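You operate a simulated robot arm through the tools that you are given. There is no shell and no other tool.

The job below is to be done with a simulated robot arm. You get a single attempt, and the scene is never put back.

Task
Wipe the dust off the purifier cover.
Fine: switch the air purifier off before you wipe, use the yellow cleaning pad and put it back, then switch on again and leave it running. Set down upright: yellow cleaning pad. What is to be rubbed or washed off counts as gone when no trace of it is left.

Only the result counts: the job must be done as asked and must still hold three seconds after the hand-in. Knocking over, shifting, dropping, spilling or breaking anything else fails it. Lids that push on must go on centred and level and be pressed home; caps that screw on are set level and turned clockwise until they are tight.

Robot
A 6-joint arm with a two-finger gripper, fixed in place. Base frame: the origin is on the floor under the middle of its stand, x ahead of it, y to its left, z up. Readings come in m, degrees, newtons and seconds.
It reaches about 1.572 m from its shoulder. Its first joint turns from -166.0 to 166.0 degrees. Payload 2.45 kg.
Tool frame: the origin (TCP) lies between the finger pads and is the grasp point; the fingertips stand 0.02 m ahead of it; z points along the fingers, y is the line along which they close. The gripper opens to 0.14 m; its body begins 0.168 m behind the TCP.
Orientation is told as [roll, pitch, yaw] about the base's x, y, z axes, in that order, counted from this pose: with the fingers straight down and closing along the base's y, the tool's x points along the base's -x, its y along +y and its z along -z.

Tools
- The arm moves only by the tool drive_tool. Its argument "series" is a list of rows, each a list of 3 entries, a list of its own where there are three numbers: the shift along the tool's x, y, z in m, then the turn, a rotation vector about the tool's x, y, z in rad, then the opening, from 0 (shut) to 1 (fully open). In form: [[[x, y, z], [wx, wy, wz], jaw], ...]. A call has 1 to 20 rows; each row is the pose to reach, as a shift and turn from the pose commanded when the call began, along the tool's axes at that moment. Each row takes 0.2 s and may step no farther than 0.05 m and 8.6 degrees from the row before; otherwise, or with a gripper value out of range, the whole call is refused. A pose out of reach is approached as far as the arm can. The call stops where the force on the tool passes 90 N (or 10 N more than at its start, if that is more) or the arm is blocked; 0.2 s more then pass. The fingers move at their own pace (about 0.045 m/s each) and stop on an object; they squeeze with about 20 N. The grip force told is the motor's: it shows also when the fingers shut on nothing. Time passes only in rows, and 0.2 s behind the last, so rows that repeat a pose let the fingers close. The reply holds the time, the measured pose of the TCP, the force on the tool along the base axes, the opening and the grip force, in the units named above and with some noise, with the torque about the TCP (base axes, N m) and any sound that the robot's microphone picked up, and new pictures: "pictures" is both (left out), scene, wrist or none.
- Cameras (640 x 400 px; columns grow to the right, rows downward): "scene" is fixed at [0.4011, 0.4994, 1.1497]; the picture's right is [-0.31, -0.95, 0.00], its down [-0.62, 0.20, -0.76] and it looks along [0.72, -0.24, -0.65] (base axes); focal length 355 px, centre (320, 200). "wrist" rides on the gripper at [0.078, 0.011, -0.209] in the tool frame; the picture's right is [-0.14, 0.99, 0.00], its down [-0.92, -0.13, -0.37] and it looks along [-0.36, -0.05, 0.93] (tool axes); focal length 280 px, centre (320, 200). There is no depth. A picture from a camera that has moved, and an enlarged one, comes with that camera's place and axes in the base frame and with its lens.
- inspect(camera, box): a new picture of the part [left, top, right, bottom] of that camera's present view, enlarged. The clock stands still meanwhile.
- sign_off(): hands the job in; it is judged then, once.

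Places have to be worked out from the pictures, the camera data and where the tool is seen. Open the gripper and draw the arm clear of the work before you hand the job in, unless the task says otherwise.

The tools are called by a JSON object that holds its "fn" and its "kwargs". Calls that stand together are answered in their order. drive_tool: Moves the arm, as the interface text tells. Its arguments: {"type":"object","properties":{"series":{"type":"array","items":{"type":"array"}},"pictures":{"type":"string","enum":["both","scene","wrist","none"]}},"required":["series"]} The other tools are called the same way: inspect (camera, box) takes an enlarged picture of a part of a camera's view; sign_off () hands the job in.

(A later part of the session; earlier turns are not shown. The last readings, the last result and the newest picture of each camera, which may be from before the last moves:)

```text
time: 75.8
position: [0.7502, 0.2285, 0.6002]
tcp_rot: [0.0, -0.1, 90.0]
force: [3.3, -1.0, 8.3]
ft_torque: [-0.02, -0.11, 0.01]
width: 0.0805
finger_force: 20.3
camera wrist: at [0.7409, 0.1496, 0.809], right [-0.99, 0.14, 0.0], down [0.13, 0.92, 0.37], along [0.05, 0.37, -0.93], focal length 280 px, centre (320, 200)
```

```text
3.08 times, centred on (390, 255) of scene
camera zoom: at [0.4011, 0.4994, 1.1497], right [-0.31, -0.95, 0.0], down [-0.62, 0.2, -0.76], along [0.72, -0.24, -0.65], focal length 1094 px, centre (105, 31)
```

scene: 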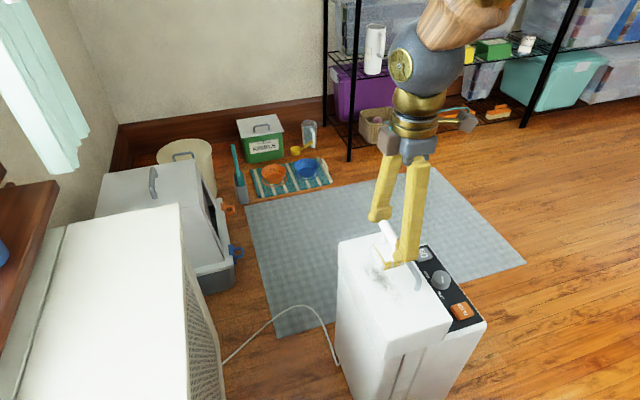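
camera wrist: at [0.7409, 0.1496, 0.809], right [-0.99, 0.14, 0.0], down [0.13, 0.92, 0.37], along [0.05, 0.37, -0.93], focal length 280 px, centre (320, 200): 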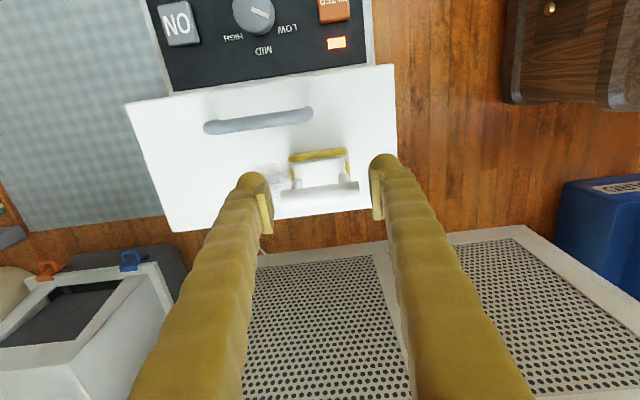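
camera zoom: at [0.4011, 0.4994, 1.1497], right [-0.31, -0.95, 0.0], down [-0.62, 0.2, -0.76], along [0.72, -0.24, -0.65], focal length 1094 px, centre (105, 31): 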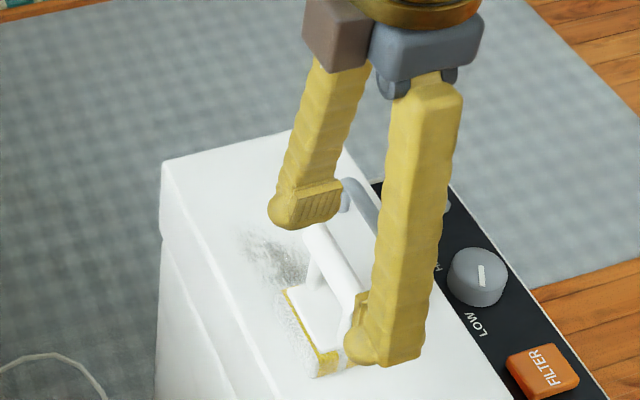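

The pad stays flat this time: 8 N down and 3 N of drag. I'll continue to the -x end, then sweep back in +x across the whole dust area.

{"fn": "drive_tool", "kwargs": {"series": [[[0, 0.01, 0], [0, 0, 0], 0], [[0, 0.02, 0], [0, 0, 0], 0], [[0, 0.03, 0], [0, 0, 0], 0], [[0, 0.042, 0], [0, 0, 0], 0], [[0, 0.03, 0], [0, 0, 0], 0], [[0, 0.018, 0], [0, 0, 0], 0], [[0, 0.006, 0], [0, 0, 0], 0], [[0, -0.006, 0], [0, 0, 0], 0], [[0, -0.018, 0], [0, 0, 0], 0], [[0, -0.03, 0], [0, 0, 0], 0], [[0, -0.042, 0], [0, 0, 0], 0]], "pictures": "wrist"}}

{"fn": "inspect", "kwargs": {"camera": "wrist", "box": [180, 60, 460, 240]}}

{"fn": "inspect", "kwargs": {"camera": "scene", "box": [320, 190, 460, 320]}}

```text
time: 78.2
position: [0.7934, 0.2288, 0.5977]
tcp_rot: [0.0, 0.0, 89.9]
force: [0.4, -0.1, -0.3]
ft_torque: [0.02, -0.05, -0.02]
width: 0.0799
finger_force: 20.0
camera wrist: at [0.7833, 0.1486, 0.8081], right [-0.99, 0.14, 0.0], down [0.13, 0.92, 0.37], along [0.05, 0.37, -0.93], focal length 280 px, centre (320, 200)
```

wrist: 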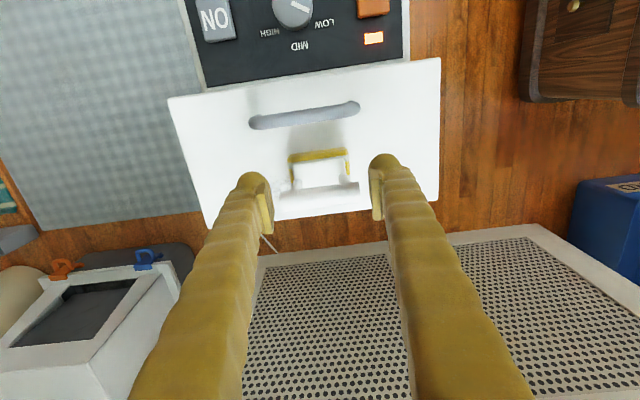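

```text
2.22 times, centred on (320, 150) of wrist
camera zoom: at [0.7833, 0.1486, 0.8081], right [-0.99, 0.14, 0.0], down [0.13, 0.92, 0.37], along [0.05, 0.37, -0.93], focal length 623 px, centre (320, 311)
```

zoom: 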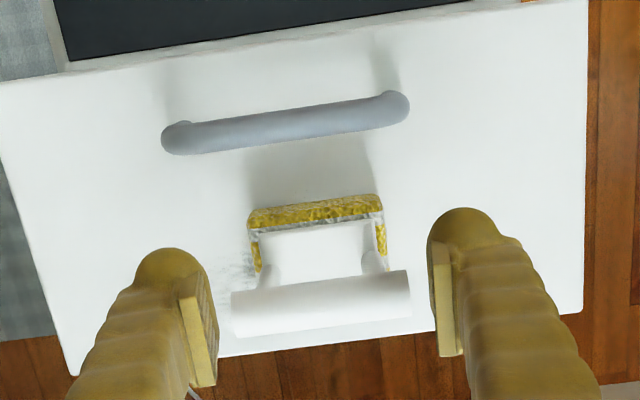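

```text
3.08 times, centred on (390, 255) of scene
camera zoom: at [0.4011, 0.4994, 1.1497], right [-0.31, -0.95, 0.0], down [-0.62, 0.2, -0.76], along [0.72, -0.24, -0.65], focal length 1094 px, centre (105, 31)
```

zoom: 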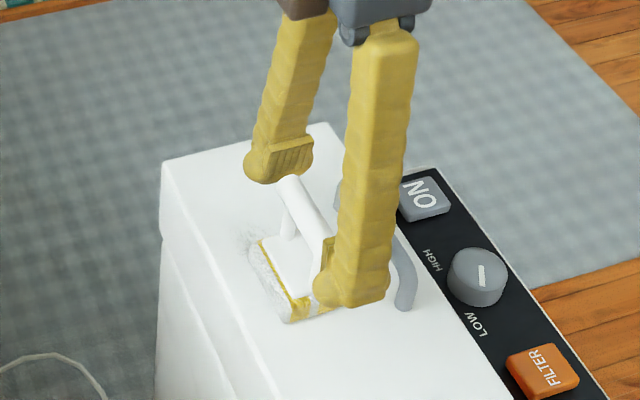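

The area toward -x now looks clean, but pressure has faded to zero. I'll restore it with 0.5 mm more.

{"fn": "drive_tool", "kwargs": {"series": [[[0, 0, 0.0005], [0, 0, 0], 0], [[0, 0, 0.0005], [0, 0, 0], 0]], "pictures": "none"}}

```text
time: 78.8
position: [0.7931, 0.2287, 0.5974]
tcp_rot: [0.0, 0.0, 90.1]
force: [0.2, 0.3, -0.2]
ft_torque: [-0.01, 0.0, 0.02]
width: 0.08
finger_force: 19.6
```

Another half millimetre down.

{"fn": "drive_tool", "kwargs": {"series": [[[0, 0, 0.0005], [0, 0, 0], 0], [[0, 0, 0.0005], [0, 0, 0], 0]], "pictures": "none"}}

```text
time: 79.4
position: [0.792, 0.2287, 0.5961]
tcp_rot: [-0.1, 0.0, 89.9]
force: [-0.1, -0.5, 0.4]
ft_torque: [0.0, 0.0, 0.01]
width: 0.0799
finger_force: 19.7
```

Not quite there yet, so 0.5 mm more.

{"fn": "drive_tool", "kwargs": {"series": [[[0, 0, 0.0005], [0, 0, 0], 0], [[0, 0, 0.0005], [0, 0, 0], 0]], "pictures": "none"}}

```text
time: 80.0
position: [0.7921, 0.2277, 0.5971]
tcp_rot: [0.0, 0.0, 90.0]
force: [-1.1, 1.7, 8.1]
ft_torque: [0.13, 0.01, 0.04]
width: 0.0799
finger_force: 20.3
```

Contact is back at 8 N. Now the +x stroke over the remaining dust, with a slight downward feed to hold pressure.

{"fn": "drive_tool", "kwargs": {"series": [[[0, -0.011, 0], [0, 0, 0], 0], [[0, -0.022, 0.0001], [0, 0, 0], 0], [[0, -0.033, 0.0002], [0, 0, 0], 0], [[0, -0.044, 0.0003], [0, 0, 0], 0]], "pictures": "none"}}

{"fn": "inspect", "kwargs": {"camera": "scene", "box": [320, 190, 460, 320]}}

```text
time: 81.0
position: [0.8379, 0.2278, 0.5976]
tcp_rot: [0.0, -0.1, 90.0]
force: [0.3, 0.1, 0.0]
ft_torque: [-0.02, -0.01, -0.03]
width: 0.0796
finger_force: 19.8
```

```text
3.08 times, centred on (390, 255) of scene
camera zoom: at [0.4011, 0.4994, 1.1497], right [-0.31, -0.95, 0.0], down [-0.62, 0.2, -0.76], along [0.72, -0.24, -0.65], focal length 1094 px, centre (105, 31)
```

zoom: 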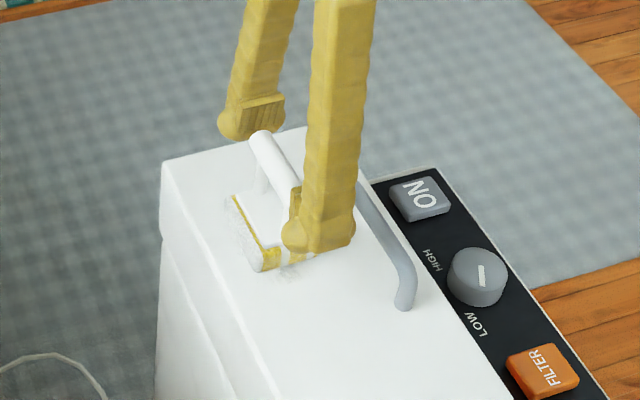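

Pressure fades whenever I move in +x, so I need a stronger downward feed. I'll re-press here, then continue to the +x end feeding down as I go.

{"fn": "drive_tool", "kwargs": {"series": [[[0, 0, 0.0005], [0, 0, 0], 0], [[0, 0, 0.001], [0, 0, 0], 0], [[0, 0, 0.001], [0, 0, 0], 0]], "pictures": "none"}}

```text
time: 81.8
position: [0.8369, 0.2289, 0.5961]
tcp_rot: [-0.1, 0.1, 89.9]
force: [0.5, -0.6, 9.5]
ft_torque: [0.05, 0.01, -0.02]
width: 0.0796
finger_force: 19.7
```

Contact is at 9.5 N. I'll go on to x≈0.88 with a downward feed and read the force.

{"fn": "drive_tool", "kwargs": {"series": [[[0, -0.01, 0.0002], [0, 0, 0], 0], [[0, -0.02, 0.0004], [0, 0, 0], 0], [[0, -0.03, 0.0006], [0, 0, 0], 0], [[0, -0.04, 0.0008], [0, 0, 0], 0]], "pictures": "wrist"}}

{"fn": "inspect", "kwargs": {"camera": "wrist", "box": [180, 60, 460, 240]}}

{"fn": "inspect", "kwargs": {"camera": "scene", "box": [330, 210, 450, 320]}}

```text
time: 82.8
position: [0.8752, 0.2293, 0.5937]
tcp_rot: [0.0, 0.0, 90.0]
force: [-5.7, 0.3, 14.6]
ft_torque: [0.04, 0.09, 0.01]
width: 0.0794
finger_force: 20.5
camera wrist: at [0.8659, 0.1501, 0.8042], right [-0.99, 0.14, 0.0], down [0.13, 0.92, 0.37], along [0.05, 0.37, -0.93], focal length 280 px, centre (320, 200)
```

wrist: 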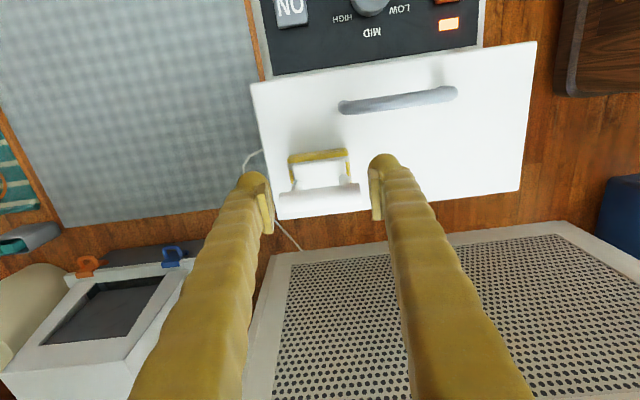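

```text
2.22 times, centred on (320, 150) of wrist
camera zoom: at [0.8659, 0.1501, 0.8042], right [-0.99, 0.14, 0.0], down [0.13, 0.92, 0.37], along [0.05, 0.37, -0.93], focal length 623 px, centre (320, 311)
```

zoom: 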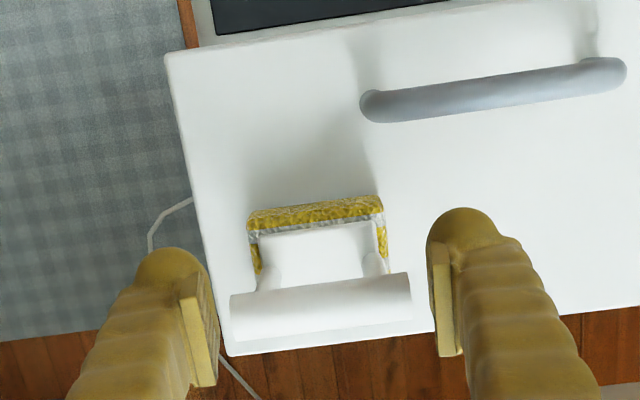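

```text
3.64 times, centred on (390, 265) of scene
camera zoom: at [0.4011, 0.4994, 1.1497], right [-0.31, -0.95, 0.0], down [-0.62, 0.2, -0.76], along [0.72, -0.24, -0.65], focal length 1292 px, centre (66, -36)
```

zoom: 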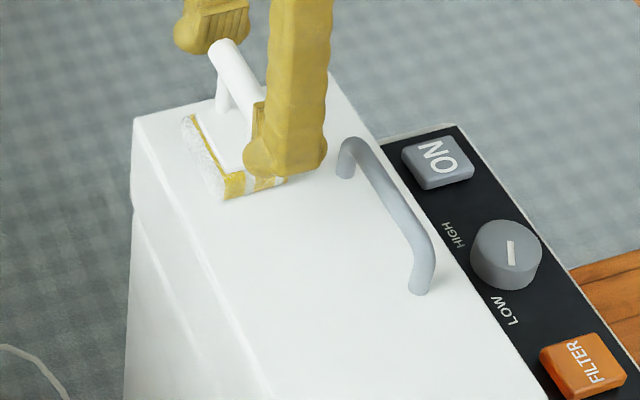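

The area the pad has left behind looks clean. I'll lift and check for any faint traces.

{"fn": "drive_tool", "kwargs": {"series": [[[0, 0, -0.005], [0, 0, 0], 0], [[0, 0, -0.02], [0, 0, 0], 0], [[0, 0, -0.05], [0, 0, 0], 0], [[0, -0.02, -0.08], [0, 0, 0], 0], [[0, -0.05, -0.1], [0, 0, 0], 0], [[0, -0.05, -0.1], [0, 0, 0], 0]]}}

{"fn": "inspect", "kwargs": {"camera": "scene", "box": [330, 230, 430, 310]}}

{"fn": "inspect", "kwargs": {"camera": "wrist", "box": [320, 60, 520, 200]}}

```text
time: 84.2
position: [0.9264, 0.23, 0.6957]
tcp_rot: [-0.1, 0.0, 90.0]
force: [0.0, -0.3, 0.2]
ft_torque: [0.01, -0.01, 0.0]
width: 0.0795
finger_force: 19.9
camera wrist: at [0.9162, 0.1517, 0.9057], right [-0.99, 0.14, 0.0], down [0.13, 0.92, 0.37], along [0.05, 0.37, -0.93], focal length 280 px, centre (320, 200)
```

scene: 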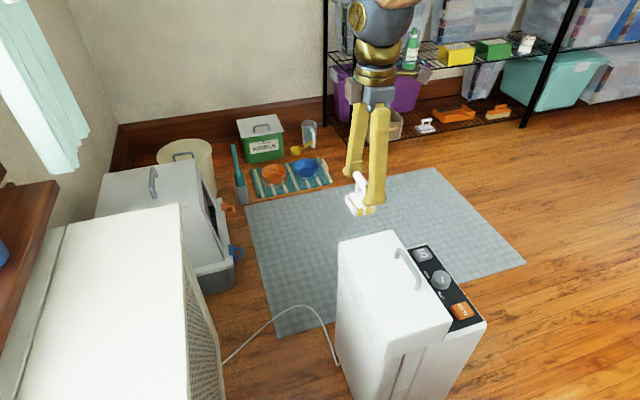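
wrist: 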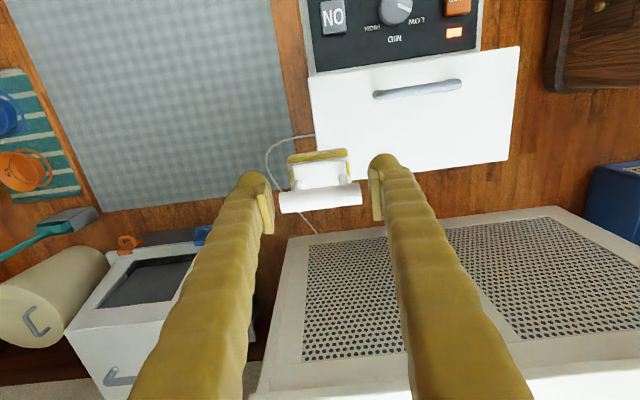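

```text
5.00 times, centred on (380, 270) of scene
camera zoom: at [0.4011, 0.4994, 1.1497], right [-0.31, -0.95, 0.0], down [-0.62, 0.2, -0.76], along [0.72, -0.24, -0.65], focal length 1777 px, centre (20, -150)
```

zoom: 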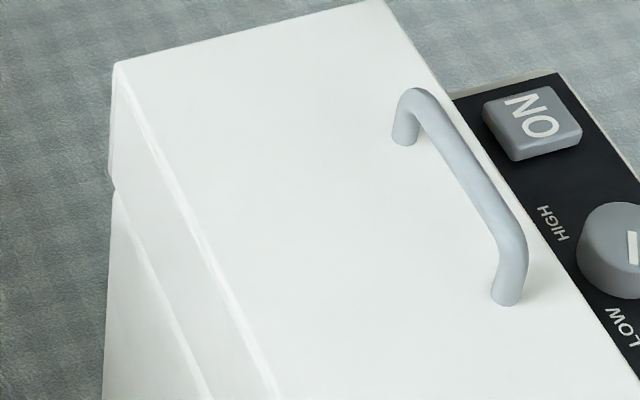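

```text
2.86 times, centred on (420, 130) of wrist
camera zoom: at [0.9162, 0.1517, 0.9057], right [-0.99, 0.14, 0.0], down [0.13, 0.92, 0.37], along [0.05, 0.37, -0.93], focal length 801 px, centre (34, 400)
```

zoom: 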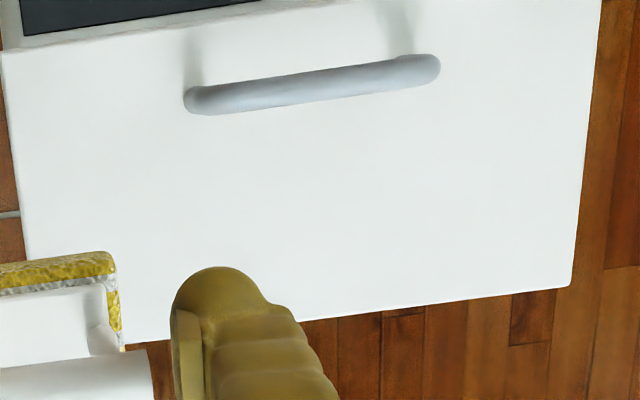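

Both views show a clean cover. Before putting the pad away, I'll zoom further on the parts where dust was, especially the front end and edges.

{"fn": "inspect", "kwargs": {"camera": "scene", "box": [370, 270, 440, 330]}}

{"fn": "inspect", "kwargs": {"camera": "scene", "box": [345, 240, 405, 290]}}

{"fn": "inspect", "kwargs": {"camera": "wrist", "box": [390, 80, 510, 170]}}

```text
6.67 times, centred on (405, 300) of scene
camera zoom: at [0.4011, 0.4994, 1.1497], right [-0.31, -0.95, 0.0], down [-0.62, 0.2, -0.76], along [0.72, -0.24, -0.65], focal length 2370 px, centre (-247, -467)
```

zoom: 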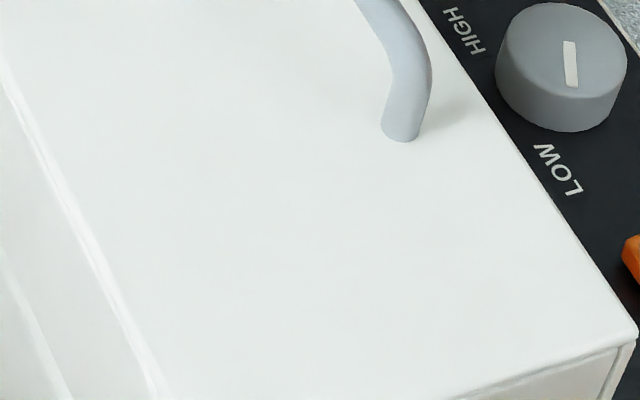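

```text
8.00 times, centred on (375, 265) of scene
camera zoom: at [0.4011, 0.4994, 1.1497], right [-0.31, -0.95, 0.0], down [-0.62, 0.2, -0.76], along [0.72, -0.24, -0.65], focal length 2844 px, centre (-120, -320)
```

zoom: 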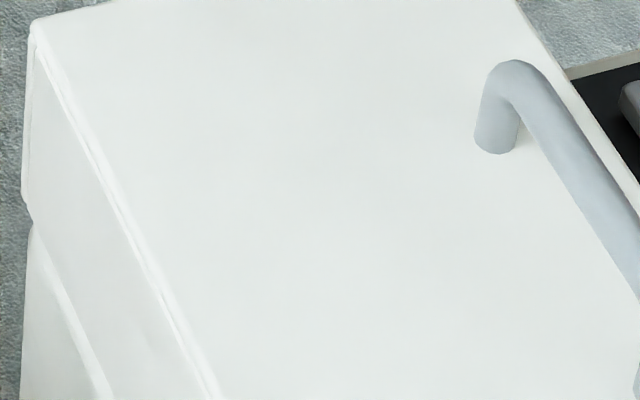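

```text
4.44 times, centred on (450, 125) of wrist
camera zoom: at [0.9162, 0.1517, 0.9057], right [-0.99, 0.14, 0.0], down [0.13, 0.92, 0.37], along [0.05, 0.37, -0.93], focal length 1246 px, centre (-258, 533)
```

zoom: 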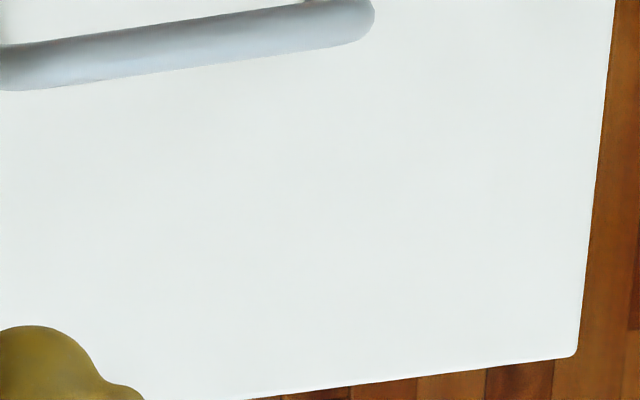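

The cover looks spotless at full zoom. For safety I'll make one more light pass on each side of the first line, at y≈0.243 and y≈0.215, to cover the patch's fringes. First I'll move above the +x end of the outer line.

{"fn": "drive_tool", "kwargs": {"series": [[[-0.006, 0.028, 0.02], [0, 0, 0], 0], [[-0.0125, 0.056, 0.05], [0, 0, 0], 0], [[-0.0125, 0.056, 0.08], [0, 0, 0], 0], [[-0.0125, 0.056, 0.094], [0, 0, 0], 0], [[-0.0125, 0.056, 0.099], [0, 0, 0], 0], [[-0.0125, 0.056, 0.1], [0, 0, 0], 0], [[-0.0125, 0.056, 0.1], [0, 0, 0], 0]], "pictures": "wrist"}}

```text
time: 85.8
position: [0.8716, 0.2429, 0.5935]
tcp_rot: [0.0, 0.0, 89.9]
force: [-2.7, -0.5, 6.1]
ft_torque: [0.01, -0.08, -0.01]
width: 0.0795
finger_force: 20.1
camera wrist: at [0.8599, 0.162, 0.8044], right [-0.99, 0.14, 0.0], down [0.13, 0.92, 0.37], along [0.05, 0.37, -0.93], focal length 280 px, centre (320, 200)
```

wrist: 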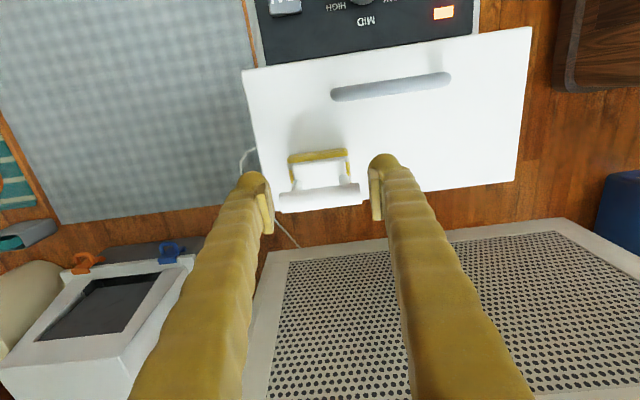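

Contact is at 6 N on the outer line. Now a slow stroke to -x along y≈0.243.

{"fn": "drive_tool", "kwargs": {"series": [[[0, 0.012, 0], [0, 0, 0], 0], [[0, 0.024, 0], [0, 0, 0], 0], [[0, 0.036, 0], [0, 0, 0], 0], [[0, 0.048, 0], [0, 0, 0], 0], [[0, 0.06, 0], [0, 0, 0], 0], [[0, 0.072, 0], [0, 0, 0], 0]], "pictures": "none"}}

```text
time: 87.2
position: [0.797, 0.2411, 0.5934]
tcp_rot: [0.1, 0.1, 90.0]
force: [0.4, 0.4, -0.6]
ft_torque: [0.0, 0.01, -0.02]
width: 0.0795
finger_force: 20.3
```

Pressure faded again along the stroke. I'll re-press here and continue with a firmer feed.

{"fn": "drive_tool", "kwargs": {"series": [[[0, 0, 0.0005], [0, 0, 0], 0], [[0, 0, 0.001], [0, 0, 0], 0], [[0, 0, 0.001], [0, 0, 0], 0]], "pictures": "none"}}

```text
time: 88.0
position: [0.798, 0.2406, 0.5927]
tcp_rot: [-0.1, 0.1, 90.0]
force: [-6.8, 0.4, 20.4]
ft_torque: [0.12, 0.12, 0.1]
width: 0.0797
finger_force: 20.1
```

That went to 20 N, so I'll ease off 0.4 mm and stroke a short distance each way, reading the force.

{"fn": "drive_tool", "kwargs": {"series": [[[0, 0, -0.0003], [0, 0, 0], 0], [[0, -0.012, -0.0003], [0, 0, 0], 0], [[0, -0.024, -0.0003], [0, 0, 0], 0], [[0, -0.036, -0.0003], [0, 0, 0], 0]], "pictures": "none"}}

```text
time: 89.0
position: [0.8347, 0.2404, 0.5939]
tcp_rot: [0.1, 0.0, 90.0]
force: [-0.6, -0.4, 2.0]
ft_torque: [-0.02, -0.01, -0.02]
width: 0.0795
finger_force: 19.5
```

Light contact at 2 N. I'll sweep back to -x with a small extra feed, over the whole dust length.

{"fn": "drive_tool", "kwargs": {"series": [[[0, -0.012, 0.0002], [0, 0, 0], 0], [[0, -0.024, 0.0003], [0, 0, 0], 0], [[0, -0.012, 0.0005], [0, 0, 0], 0], [[0, 0.0, 0.0005], [0, 0, 0], 0], [[0, 0.012, 0.0005], [0, 0, 0], 0], [[0, 0.024, 0.0006], [0, 0, 0], 0], [[0, 0.036, 0.0006], [0, 0, 0], 0], [[0, 0.048, 0.0007], [0, 0, 0], 0]], "pictures": "none"}}

```text
time: 90.8
position: [0.787, 0.2399, 0.5946]
tcp_rot: [0.0, 0.0, 90.0]
force: [1.4, -1.1, -0.2]
ft_torque: [0.01, -0.01, 0.04]
width: 0.0794
finger_force: 19.9
```

Pressing in slightly again and continuing to the -x end.

{"fn": "drive_tool", "kwargs": {"series": [[[0, 0, 0.0006], [0, 0, 0], 0], [[0, 0.012, 0.0007], [0, 0, 0], 0], [[0, 0.024, 0.0009], [0, 0, 0], 0], [[0, 0.036, 0.0011], [0, 0, 0], 0]], "pictures": "none"}}

```text
time: 91.8
position: [0.7522, 0.2401, 0.5915]
tcp_rot: [0.0, 0.0, 90.0]
force: [7.7, 0.9, 21.1]
ft_torque: [0.13, -0.16, -0.04]
width: 0.08
finger_force: 19.8
```

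That's 21 N, so I'll ease off a touch, go on to x≈0.71, and then shift across to the inner line.

{"fn": "drive_tool", "kwargs": {"series": [[[0, 0.01, -0.0005], [0, 0, 0], 0], [[0, 0.02, -0.0005], [0, 0, 0], 0], [[0, 0.03, -0.0004], [0, 0, 0], 0], [[0, 0.042, -0.0003], [0, 0, 0], 0]], "pictures": "wrist"}}

{"fn": "inspect", "kwargs": {"camera": "wrist", "box": [180, 60, 460, 240]}}

{"fn": "inspect", "kwargs": {"camera": "scene", "box": [320, 200, 460, 340]}}

```text
time: 92.8
position: [0.7069, 0.2403, 0.5915]
tcp_rot: [0.0, -0.1, 89.9]
force: [1.5, -0.7, 4.8]
ft_torque: [0.01, -0.02, -0.01]
width: 0.0799
finger_force: 19.7
camera wrist: at [0.6982, 0.1616, 0.8024], right [-0.99, 0.14, 0.0], down [0.13, 0.92, 0.37], along [0.05, 0.36, -0.93], focal length 280 px, centre (320, 200)
```

wrist: 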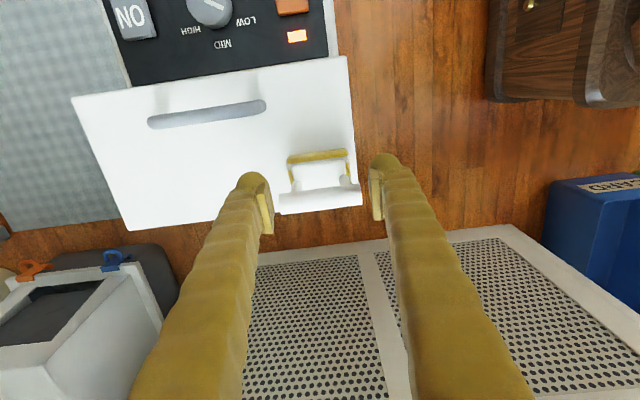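

```text
2.22 times, centred on (320, 150) of wrist
camera zoom: at [0.6982, 0.1616, 0.8024], right [-0.99, 0.14, 0.0], down [0.13, 0.92, 0.37], along [0.05, 0.36, -0.93], focal length 623 px, centre (320, 311)
```

zoom: 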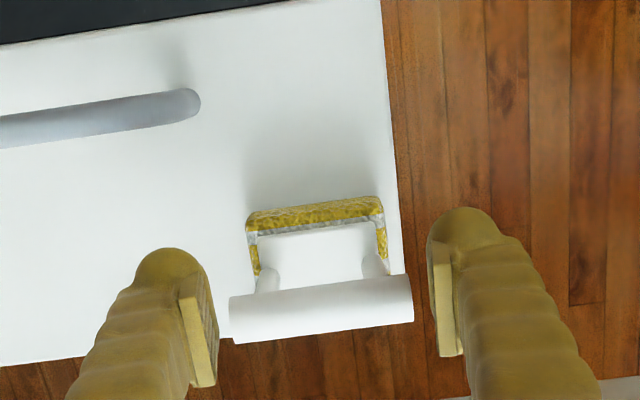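

```text
2.86 times, centred on (390, 270) of scene
camera zoom: at [0.4011, 0.4994, 1.1497], right [-0.31, -0.95, 0.0], down [-0.62, 0.2, -0.76], along [0.72, -0.24, -0.65], focal length 1016 px, centre (120, 0)
```

zoom: 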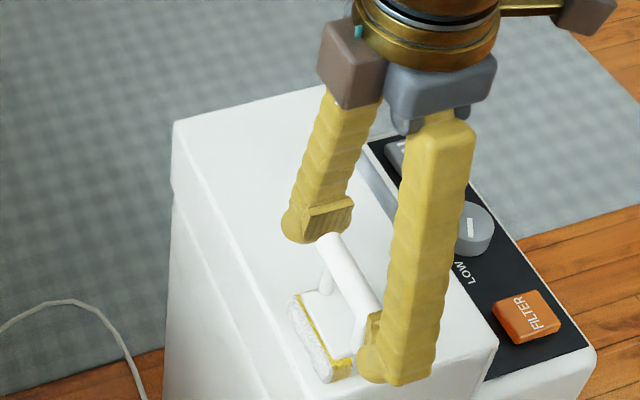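

All clean, and the pad is still level. I'll hop over to the inner line at y≈0.216 and stroke back in +x.

{"fn": "drive_tool", "kwargs": {"series": [[[0, 0, -0.008], [0, 0, 0], 0], [[0.012, -0.003, -0.008], [0, 0, 0], 0], [[0.0245, -0.006, -0.008], [0, 0, 0], 0], [[0.0245, -0.006, -0.003], [0, 0, 0], 0], [[0.0245, -0.006, 0.0], [0, 0, 0], 0], [[0.0245, -0.006, 0.0003], [0, 0, 0], 0], [[0.0245, -0.006, 0.0003], [0, 0, 0], 0]], "pictures": "none"}}

```text
time: 94.4
position: [0.7159, 0.2163, 0.5926]
tcp_rot: [-0.2, 0.0, 90.0]
force: [-5.3, -2.2, 20.4]
ft_torque: [0.01, 0.09, 0.03]
width: 0.0803
finger_force: 20.2
```

Contact is 20 N on the inner line, so I'll ease 0.4 mm and stroke in +x.

{"fn": "drive_tool", "kwargs": {"series": [[[0, 0, -0.0004], [0, 0, 0], 0], [[0, -0.012, -0.0003], [0, 0, 0], 0], [[0, -0.024, -0.0002], [0, 0, 0], 0], [[0, -0.036, -0.0001], [0, 0, 0], 0], [[0, -0.048, 0.0], [0, 0, 0], 0]], "pictures": "none"}}

```text
time: 95.6
position: [0.7631, 0.2158, 0.5915]
tcp_rot: [0.1, 0.0, 90.1]
force: [-6.7, -1.1, 17.7]
ft_torque: [0.03, 0.04, 0.06]
width: 0.08
finger_force: 20.1
```

It's holding about 18 N without slipping. I'll ease slightly and continue along +x.

{"fn": "drive_tool", "kwargs": {"series": [[[0, -0.012, -0.0002], [0, 0, 0], 0], [[0, -0.024, -0.0002], [0, 0, 0], 0], [[0, -0.036, -0.0001], [0, 0, 0], 0], [[0, -0.048, 0.0], [0, 0, 0], 0]], "pictures": "none"}}

```text
time: 96.6
position: [0.8105, 0.216, 0.5913]
tcp_rot: [0.0, 0.1, 90.0]
force: [-2.4, 1.8, 4.6]
ft_torque: [0.05, -0.03, 0.04]
width: 0.0803
finger_force: 20.4
```

About 5 N now. I'll continue to the +x end with a small feed.

{"fn": "drive_tool", "kwargs": {"series": [[[0, -0.012, 0.0002], [0, 0, 0], 0], [[0, -0.024, 0.0004], [0, 0, 0], 0], [[0, -0.036, 0.0005], [0, 0, 0], 0], [[0, -0.048, 0.0006], [0, 0, 0], 0], [[0, -0.055, 0.0007], [0, 0, 0], 0]], "pictures": "none"}}

```text
time: 97.8
position: [0.8657, 0.2166, 0.5922]
tcp_rot: [0.0, 0.0, 90.1]
force: [-6.9, -0.6, 18.8]
ft_torque: [0.05, 0.1, 0.06]
width: 0.0801
finger_force: 20.2
```

Both fringe lines are done. I'll lift off and inspect the cover before returning the pad.

{"fn": "drive_tool", "kwargs": {"series": [[[0, 0, -0.005], [0, 0, 0], 0], [[0, 0, -0.02], [0, 0, 0], 0], [[0, 0, -0.05], [0, 0, 0], 0], [[0, -0.02, -0.09], [0, 0, 0], 0], [[0, -0.05, -0.13], [0, 0, 0], 0], [[0, -0.05, -0.13], [0, 0, 0], 0]]}}

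{"fn": "inspect", "kwargs": {"camera": "scene", "box": [340, 230, 440, 320]}}

{"fn": "inspect", "kwargs": {"camera": "wrist", "box": [240, 60, 520, 220]}}

```text
time: 99.2
position: [0.9149, 0.2178, 0.7224]
tcp_rot: [0.0, 0.0, 90.0]
force: [0.0, -0.4, 0.8]
ft_torque: [0.0, 0.0, -0.01]
width: 0.0803
finger_force: 19.7
camera wrist: at [0.9047, 0.1374, 0.9321], right [-0.99, 0.14, 0.0], down [0.13, 0.92, 0.37], along [0.05, 0.37, -0.93], focal length 280 px, centre (320, 200)
```

scene: 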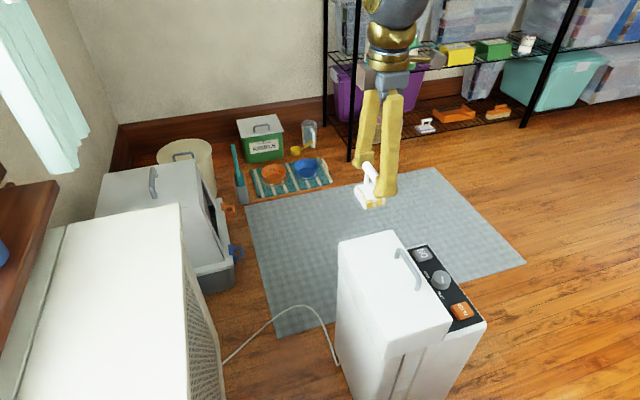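
wrist: 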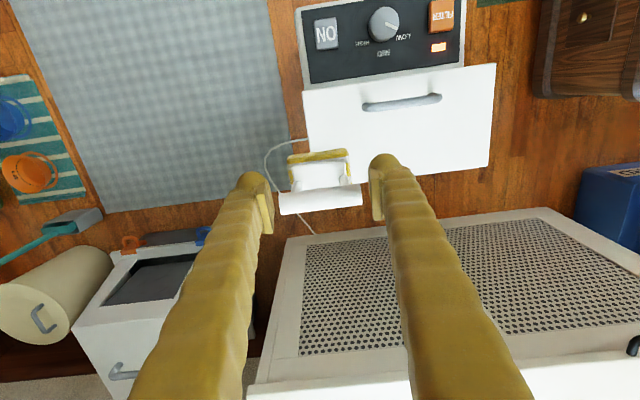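

```text
4.44 times, centred on (390, 275) of scene
camera zoom: at [0.4011, 0.4994, 1.1497], right [-0.31, -0.95, 0.0], down [-0.62, 0.2, -0.76], along [0.72, -0.24, -0.65], focal length 1580 px, centre (9, -133)
```

zoom: 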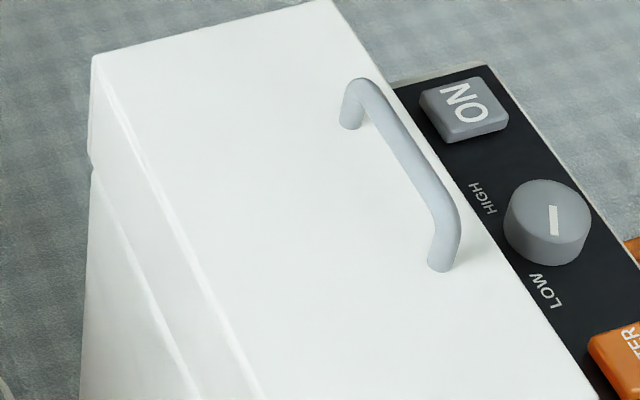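

```text
2.29 times, centred on (380, 140) of wrist
camera zoom: at [0.9047, 0.1374, 0.9321], right [-0.99, 0.14, 0.0], down [0.13, 0.92, 0.37], along [0.05, 0.37, -0.93], focal length 641 px, centre (183, 337)
```

zoom: 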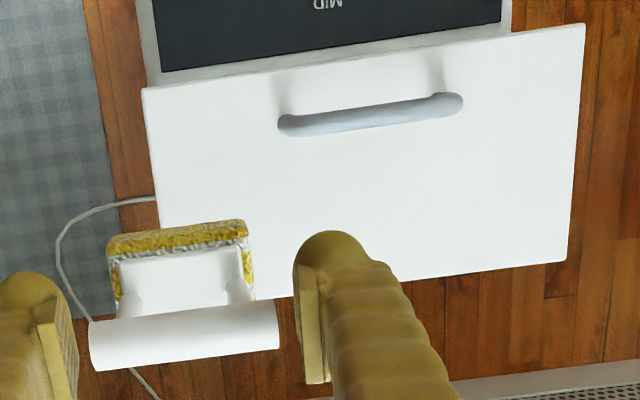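

The cover is spotless and its corners haven't moved. Now I'll carry the pad back, high, to above its original spot at (0.9405, 0.717), turning it back to its original heading.

{"fn": "drive_tool", "kwargs": {"series": [[[-0.0416, -0.0021, -0.0082], [0, 0, 0.1309], 0], [[-0.0832, -0.0043, -0.0163], [0, 0, 0.2618], 0], [[-0.1249, -0.0064, -0.0245], [0, 0, 0.3927], 0], [[-0.1665, -0.0085, -0.0327], [0, 0, 0.5236], 0], [[-0.2081, -0.0107, -0.0408], [0, 0, 0.6545], 0], [[-0.2497, -0.0128, -0.049], [0, 0, 0.7854], 0], [[-0.2913, -0.0149, -0.0572], [0, 0, 0.9163], 0], [[-0.3329, -0.0171, -0.0653], [0, 0, 1.0472], 0], [[-0.3746, -0.0192, -0.0735], [0, 0, 1.1781], 0], [[-0.4162, -0.0213, -0.0817], [0, 0, 1.309], 0], [[-0.4578, -0.0235, -0.0898], [0, 0, 1.4399], 0], [[-0.4994, -0.0256, -0.098], [0, 0, 1.5708], 0], [[-0.4994, -0.0256, -0.098], [0, 0, 1.5708], 0]]}}

{"fn": "inspect", "kwargs": {"camera": "wrist", "box": [180, 80, 460, 260]}}

{"fn": "inspect", "kwargs": {"camera": "scene", "box": [0, 100, 200, 300]}}

```text
time: 102.0
position: [0.9397, 0.7197, 0.8203]
tcp_rot: [0.0, -0.1, -0.1]
force: [0.0, -0.4, -0.9]
ft_torque: [-0.01, 0.02, -0.02]
width: 0.08
finger_force: 19.7
camera wrist: at [0.8627, 0.7286, 1.03], right [0.14, 0.99, 0.0], down [0.92, -0.13, 0.37], along [0.37, -0.05, -0.93], focal length 280 px, centre (320, 200)
```

scene: 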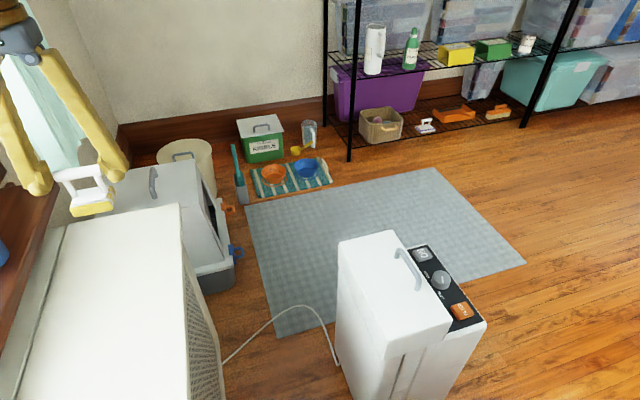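
wrist: 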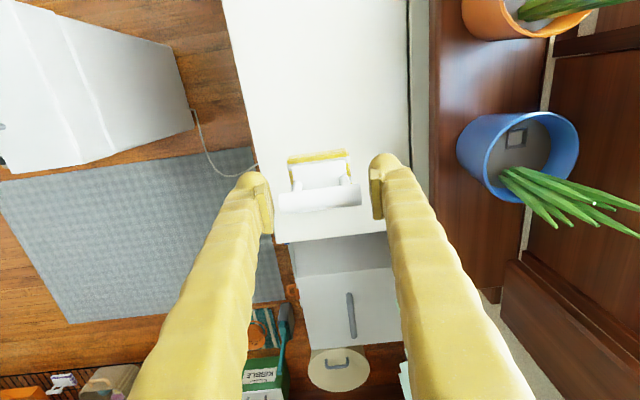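

```text
2.22 times, centred on (320, 170) of wrist
camera zoom: at [0.8627, 0.7286, 1.03], right [0.14, 0.99, 0.0], down [0.92, -0.13, 0.37], along [0.37, -0.05, -0.93], focal length 623 px, centre (320, 267)
```

zoom: 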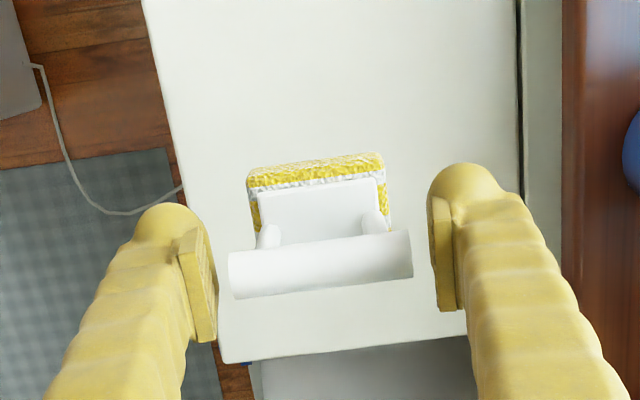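

```text
2.00 times, centred on (100, 200) of scene
camera zoom: at [0.4011, 0.4994, 1.1497], right [-0.31, -0.95, 0.0], down [-0.62, 0.2, -0.76], along [0.72, -0.24, -0.65], focal length 711 px, centre (760, 200)
```

zoom: 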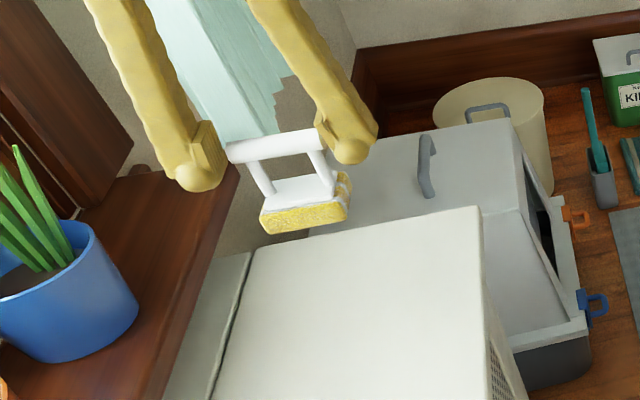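

The pad hangs level with its bar centred at about (0.9406, 0.7177), right over its original spot and clear of the pot. I'll descend to just above the cabinet.

{"fn": "drive_tool", "kwargs": {"series": [[[0, 0, 0.04], [0, 0, 0], 0], [[0, 0, 0.08], [0, 0, 0], 0], [[0, 0, 0.115], [0, 0, 0], 0], [[0, 0, 0.135], [0, 0, 0], 0], [[0, 0, 0.144], [0, 0, 0], 0], [[0, 0, 0.146], [0, 0, 0], 0], [[0, 0, 0.146], [0, 0, 0], 0]]}}

{"fn": "inspect", "kwargs": {"camera": "scene", "box": [40, 180, 200, 300]}}

```text
time: 103.6
position: [0.941, 0.7159, 0.6726]
tcp_rot: [0.0, 0.0, 0.1]
force: [0.0, 0.2, -0.6]
ft_torque: [-0.02, 0.0, -0.05]
width: 0.0804
finger_force: 19.3
camera wrist: at [0.8634, 0.7258, 0.8827], right [0.14, 0.99, 0.0], down [0.92, -0.13, 0.37], along [0.37, -0.05, -0.93], focal length 280 px, centre (320, 200)
```

scene: 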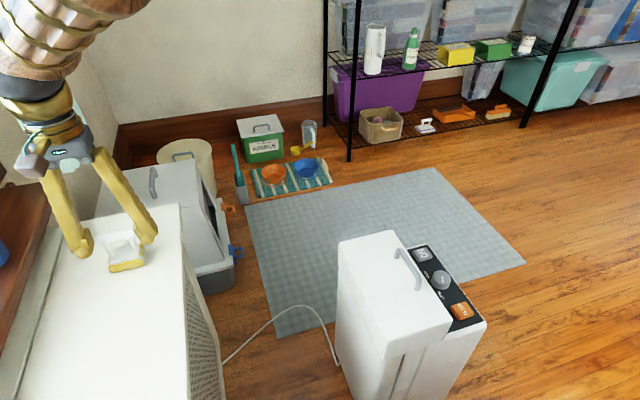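
wrist: 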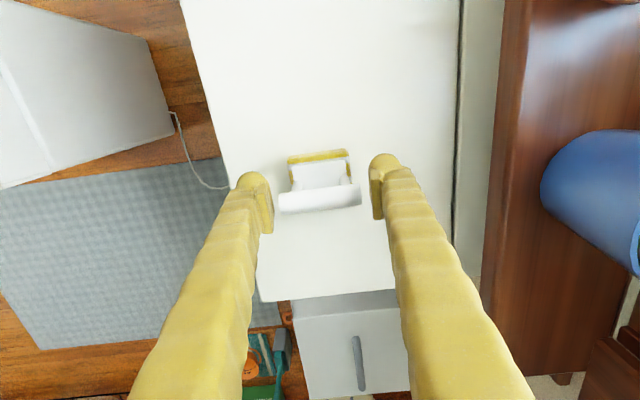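

```text
3.33 times, centred on (120, 240) of scene
camera zoom: at [0.4011, 0.4994, 1.1497], right [-0.31, -0.95, 0.0], down [-0.62, 0.2, -0.76], along [0.72, -0.24, -0.65], focal length 1185 px, centre (987, 67)
```

zoom: 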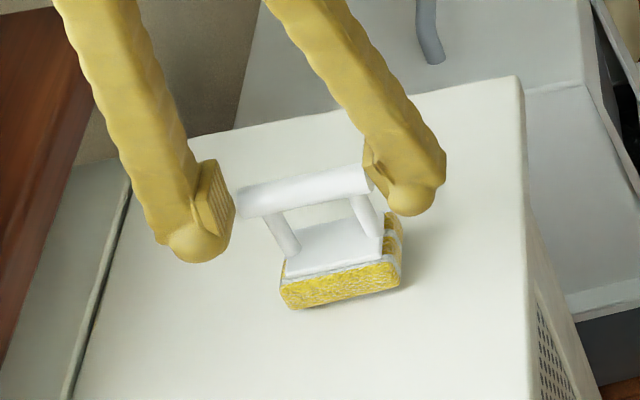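

The pad is a few millimetres above its spot, level and clear of the sill. I'll lower in 1 mm steps to contact.

{"fn": "drive_tool", "kwargs": {"series": [[[0, 0, 0.001], [0, 0, 0], 0], [[0, 0, 0.002], [0, 0, 0], 0], [[0, 0, 0.002], [0, 0, 0], 0]], "pictures": "none"}}

```text
time: 104.4
position: [0.9395, 0.7162, 0.6701]
tcp_rot: [-0.1, 0.0, 0.0]
force: [0.6, 0.1, -0.4]
ft_torque: [0.01, 0.0, -0.02]
width: 0.0799
finger_force: 20.2
```

No contact yet, so I'll go a little lower.

{"fn": "drive_tool", "kwargs": {"series": [[[0, 0, 0.0007], [0, 0, 0], 0], [[0, 0, 0.0014], [0, 0, 0], 0], [[0, 0, 0.0014], [0, 0, 0], 0]], "pictures": "none"}}

```text
time: 105.2
position: [0.94, 0.7147, 0.6695]
tcp_rot: [-0.1, 0.0, 0.0]
force: [0.0, 0.5, -0.7]
ft_torque: [-0.04, -0.03, 0.03]
width: 0.08
finger_force: 20.6
```

Still free. Another small step.

{"fn": "drive_tool", "kwargs": {"series": [[[0, 0, 0.0007], [0, 0, 0], 0], [[0, 0, 0.0014], [0, 0, 0], 0], [[0, 0, 0.0014], [0, 0, 0], 0]], "pictures": "none"}}

```text
time: 106.0
position: [0.9412, 0.7154, 0.6685]
tcp_rot: [0.0, 0.0, -0.1]
force: [0.5, -1.1, 4.8]
ft_torque: [-0.22, -0.02, 0.0]
width: 0.0799
finger_force: 20.5
```

Contact is about 5 N and the pad is down on its spot. I'll open the jaw a little, wait, then rise straight up.

{"fn": "drive_tool", "kwargs": {"series": [[[0, 0, -0.0002], [0, 0, 0], 0], [[0, 0, -0.0002], [0, 0, 0], 0.78], [[0, 0, -0.0002], [0, 0, 0], 0.78], [[0, 0, -0.0002], [0, 0, 0], 0.78], [[0, 0, -0.005], [0, 0, 0], 0.78], [[0, 0, -0.025], [0, 0, 0], 0.78], [[0, 0, -0.06], [0, 0, 0], 0.78], [[0, 0, -0.105], [0, 0, 0], 0.78], [[0, 0, -0.15], [0, 0, 0], 0.78], [[0, 0, -0.15], [0, 0, 0], 0.78]]}}

{"fn": "inspect", "kwargs": {"camera": "scene", "box": [80, 220, 160, 290]}}

{"fn": "inspect", "kwargs": {"camera": "wrist", "box": [220, 80, 420, 220]}}

```text
time: 108.2
position: [0.9406, 0.7142, 0.8204]
tcp_rot: [-0.1, 0.0, 0.0]
force: [0.5, 0.7, -0.5]
ft_torque: [0.0, 0.0, 0.02]
width: 0.1094
finger_force: 0.1
camera wrist: at [0.8633, 0.7244, 1.0312], right [0.14, 0.99, 0.0], down [0.92, -0.13, 0.37], along [0.37, -0.05, -0.93], focal length 280 px, centre (320, 200)
```

scene: 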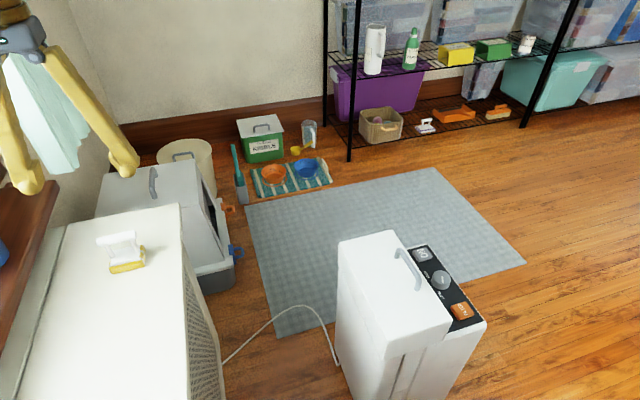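
wrist: 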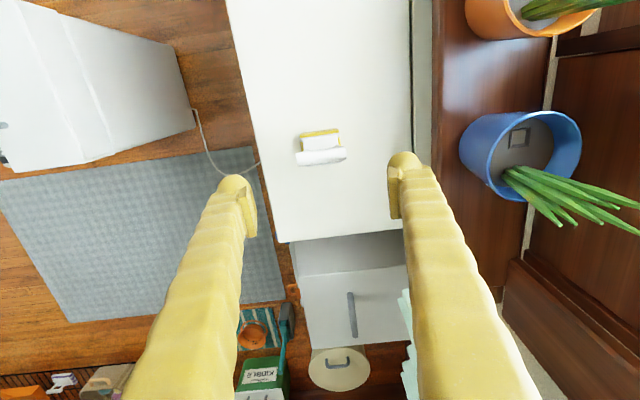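

```text
5.71 times, centred on (120, 255) of scene
camera zoom: at [0.4011, 0.4994, 1.1497], right [-0.31, -0.95, 0.0], down [-0.62, 0.2, -0.76], along [0.72, -0.24, -0.65], focal length 2031 px, centre (1463, -114)
```

zoom: 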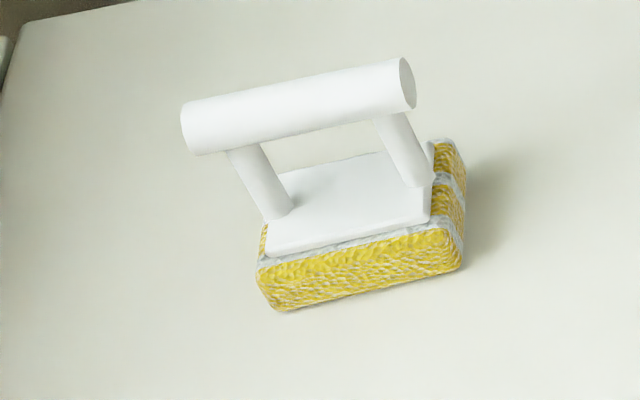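

```text
2.86 times, centred on (320, 150) of wrist
camera zoom: at [0.8633, 0.7244, 1.0312], right [0.14, 0.99, 0.0], down [0.92, -0.13, 0.37], along [0.37, -0.05, -0.93], focal length 801 px, centre (320, 343)
```

zoom: 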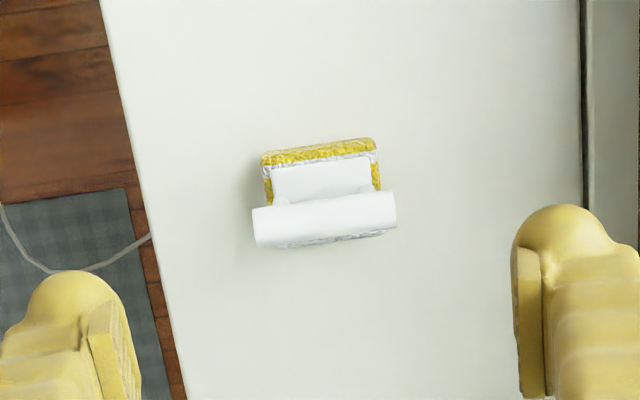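

The pad is upright on the cabinet, within about a centimetre of where it started. Next I'll travel to above the ON button, closing the fingers on the way.

{"fn": "drive_tool", "kwargs": {"series": [[[0.0041, -0.0464, 0.0], [0, 0, 0], 0.5], [[0.0082, -0.0929, 0.0], [0, 0, 0], 0.3], [[0.0123, -0.1393, 0.0], [0, 0, 0], 0], [[0.0165, -0.1857, 0.0], [0, 0, 0], 0], [[0.0206, -0.2321, 0.0], [0, 0, 0], 0], [[0.0247, -0.2786, 0.0], [0, 0, 0], 0], [[0.0288, -0.325, 0.0], [0, 0, 0], 0], [[0.0329, -0.3714, 0.0], [0, 0, 0], 0], [[0.037, -0.4179, 0.0], [0, 0, 0], 0], [[0.0411, -0.4643, 0.01], [0, 0, 0], 0], [[0.0453, -0.5107, 0.02], [0, 0, 0], 0], [[0.0494, -0.5571, 0.03], [0, 0, 0], 0], [[0.0535, -0.6036, 0.04], [0, 0, 0], 0], [[0.0576, -0.6505, 0.05], [0, 0, 0], 0], [[0.0576, -0.6505, 0.05], [0, 0, 0], 0]]}}

{"fn": "inspect", "kwargs": {"camera": "wrist", "box": [240, 0, 520, 190]}}

```text
time: 111.4
position: [0.8827, 0.0643, 0.7693]
tcp_rot: [0.0, 0.0, 0.0]
force: [-0.4, 0.3, 0.3]
ft_torque: [0.02, -0.04, -0.03]
width: 0.0003
finger_force: 19.9
camera wrist: at [0.8052, 0.0734, 0.9796], right [0.14, 0.99, 0.0], down [0.92, -0.13, 0.37], along [0.37, -0.05, -0.93], focal length 280 px, centre (320, 200)
```

scene: 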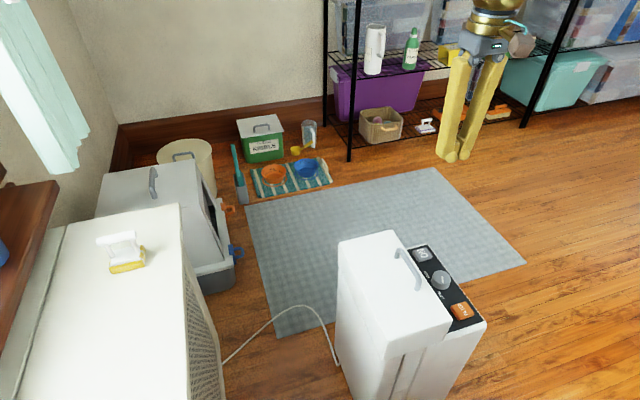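
wrist: 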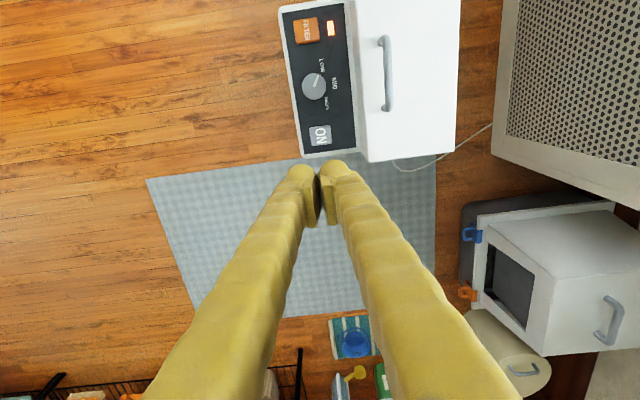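

```text
2.11 times, centred on (380, 95) of wrist
camera zoom: at [0.8052, 0.0734, 0.9796], right [0.14, 0.99, 0.0], down [0.92, -0.13, 0.37], along [0.37, -0.05, -0.93], focal length 590 px, centre (194, 421)
```

zoom: 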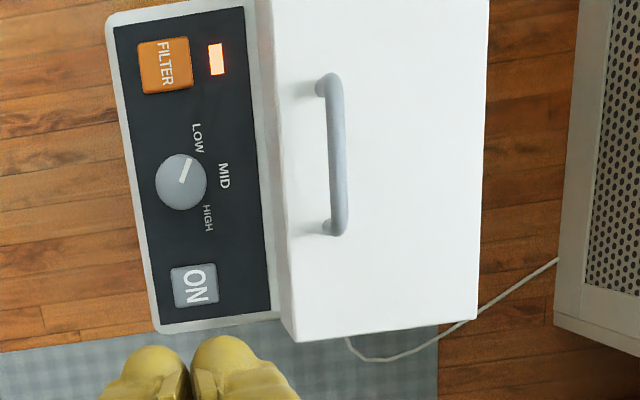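

The view matches the earlier one exactly, so the purifier hasn't shifted, and the cover is clean. I'll descend to just above the button.

{"fn": "drive_tool", "kwargs": {"series": [[[0, 0, 0.045], [0, 0, 0], 0], [[0, 0, 0.09], [0, 0, 0], 0], [[0, 0, 0.135], [0, 0, 0], 0], [[0, 0, 0.18], [0, 0, 0], 0], [[0, 0, 0.22], [0, 0, 0], 0], [[0, 0, 0.25], [0, 0, 0], 0], [[0, 0, 0.27], [0, 0, 0], 0], [[0, 0, 0.282], [0, 0, 0], 0], [[0, 0, 0.282], [0, 0, 0], 0]], "pictures": "wrist"}}

{"fn": "inspect", "kwargs": {"camera": "scene", "box": [380, 180, 500, 330]}}

```text
time: 113.4
position: [0.8829, 0.0642, 0.4857]
tcp_rot: [0.1, 0.0, 0.0]
force: [0.0, -0.9, -0.2]
ft_torque: [0.0, -0.03, 0.01]
width: 0.0
finger_force: 20.3
camera wrist: at [0.8061, 0.074, 0.6958], right [0.14, 0.99, 0.0], down [0.92, -0.13, 0.37], along [0.37, -0.05, -0.93], focal length 280 px, centre (320, 200)
```

wrist: 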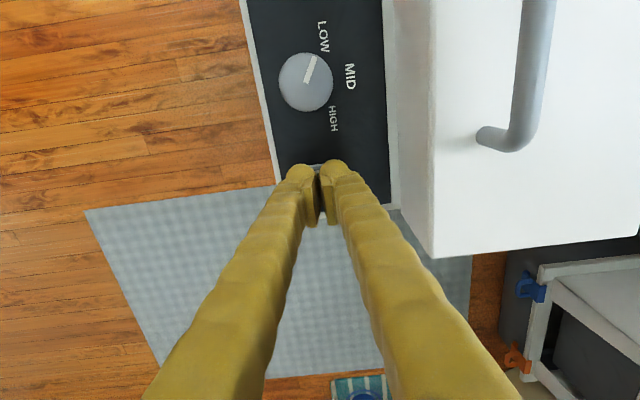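

```text
2.67 times, centred on (440, 255) of scene
camera zoom: at [0.4011, 0.4994, 1.1497], right [-0.31, -0.95, 0.0], down [-0.62, 0.2, -0.76], along [0.72, -0.24, -0.65], focal length 948 px, centre (0, 53)
```

zoom: 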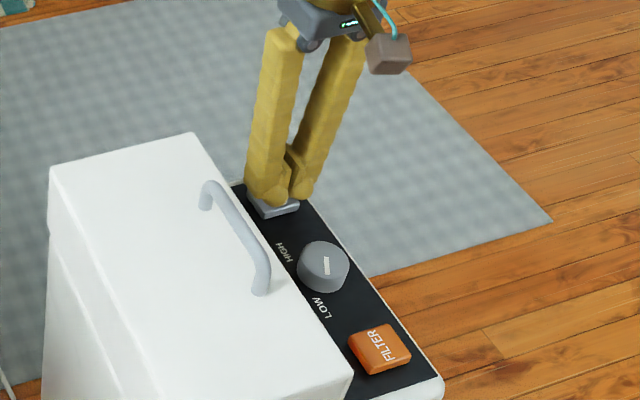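

The tips are just above the button with the light still off. I'll press in 2–3 mm steps down to where I felt contact before.

{"fn": "drive_tool", "kwargs": {"series": [[[0, 0, 0.003], [0, 0, 0], 0], [[0, 0, 0.006], [0, 0, 0], 0], [[0, 0, 0.009], [0, 0, 0], 0], [[0, 0, 0.011], [0, 0, 0], 0], [[0, 0, 0.011], [0, 0, 0], 0]], "pictures": "wrist"}}

```text
time: 114.6
position: [0.8833, 0.0649, 0.4759]
tcp_rot: [0.1, 0.0, 0.0]
force: [-0.4, -1.0, 0.9]
ft_torque: [-0.01, 0.0, 0.01]
width: 0.006
finger_force: 29.4
camera wrist: at [0.8058, 0.0747, 0.6856], right [0.14, 0.99, 0.0], down [0.92, -0.13, 0.37], along [0.37, -0.05, -0.93], focal length 280 px, centre (320, 200)
```

wrist: 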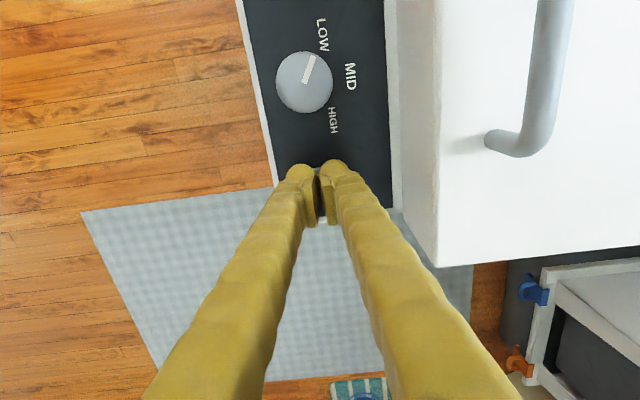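

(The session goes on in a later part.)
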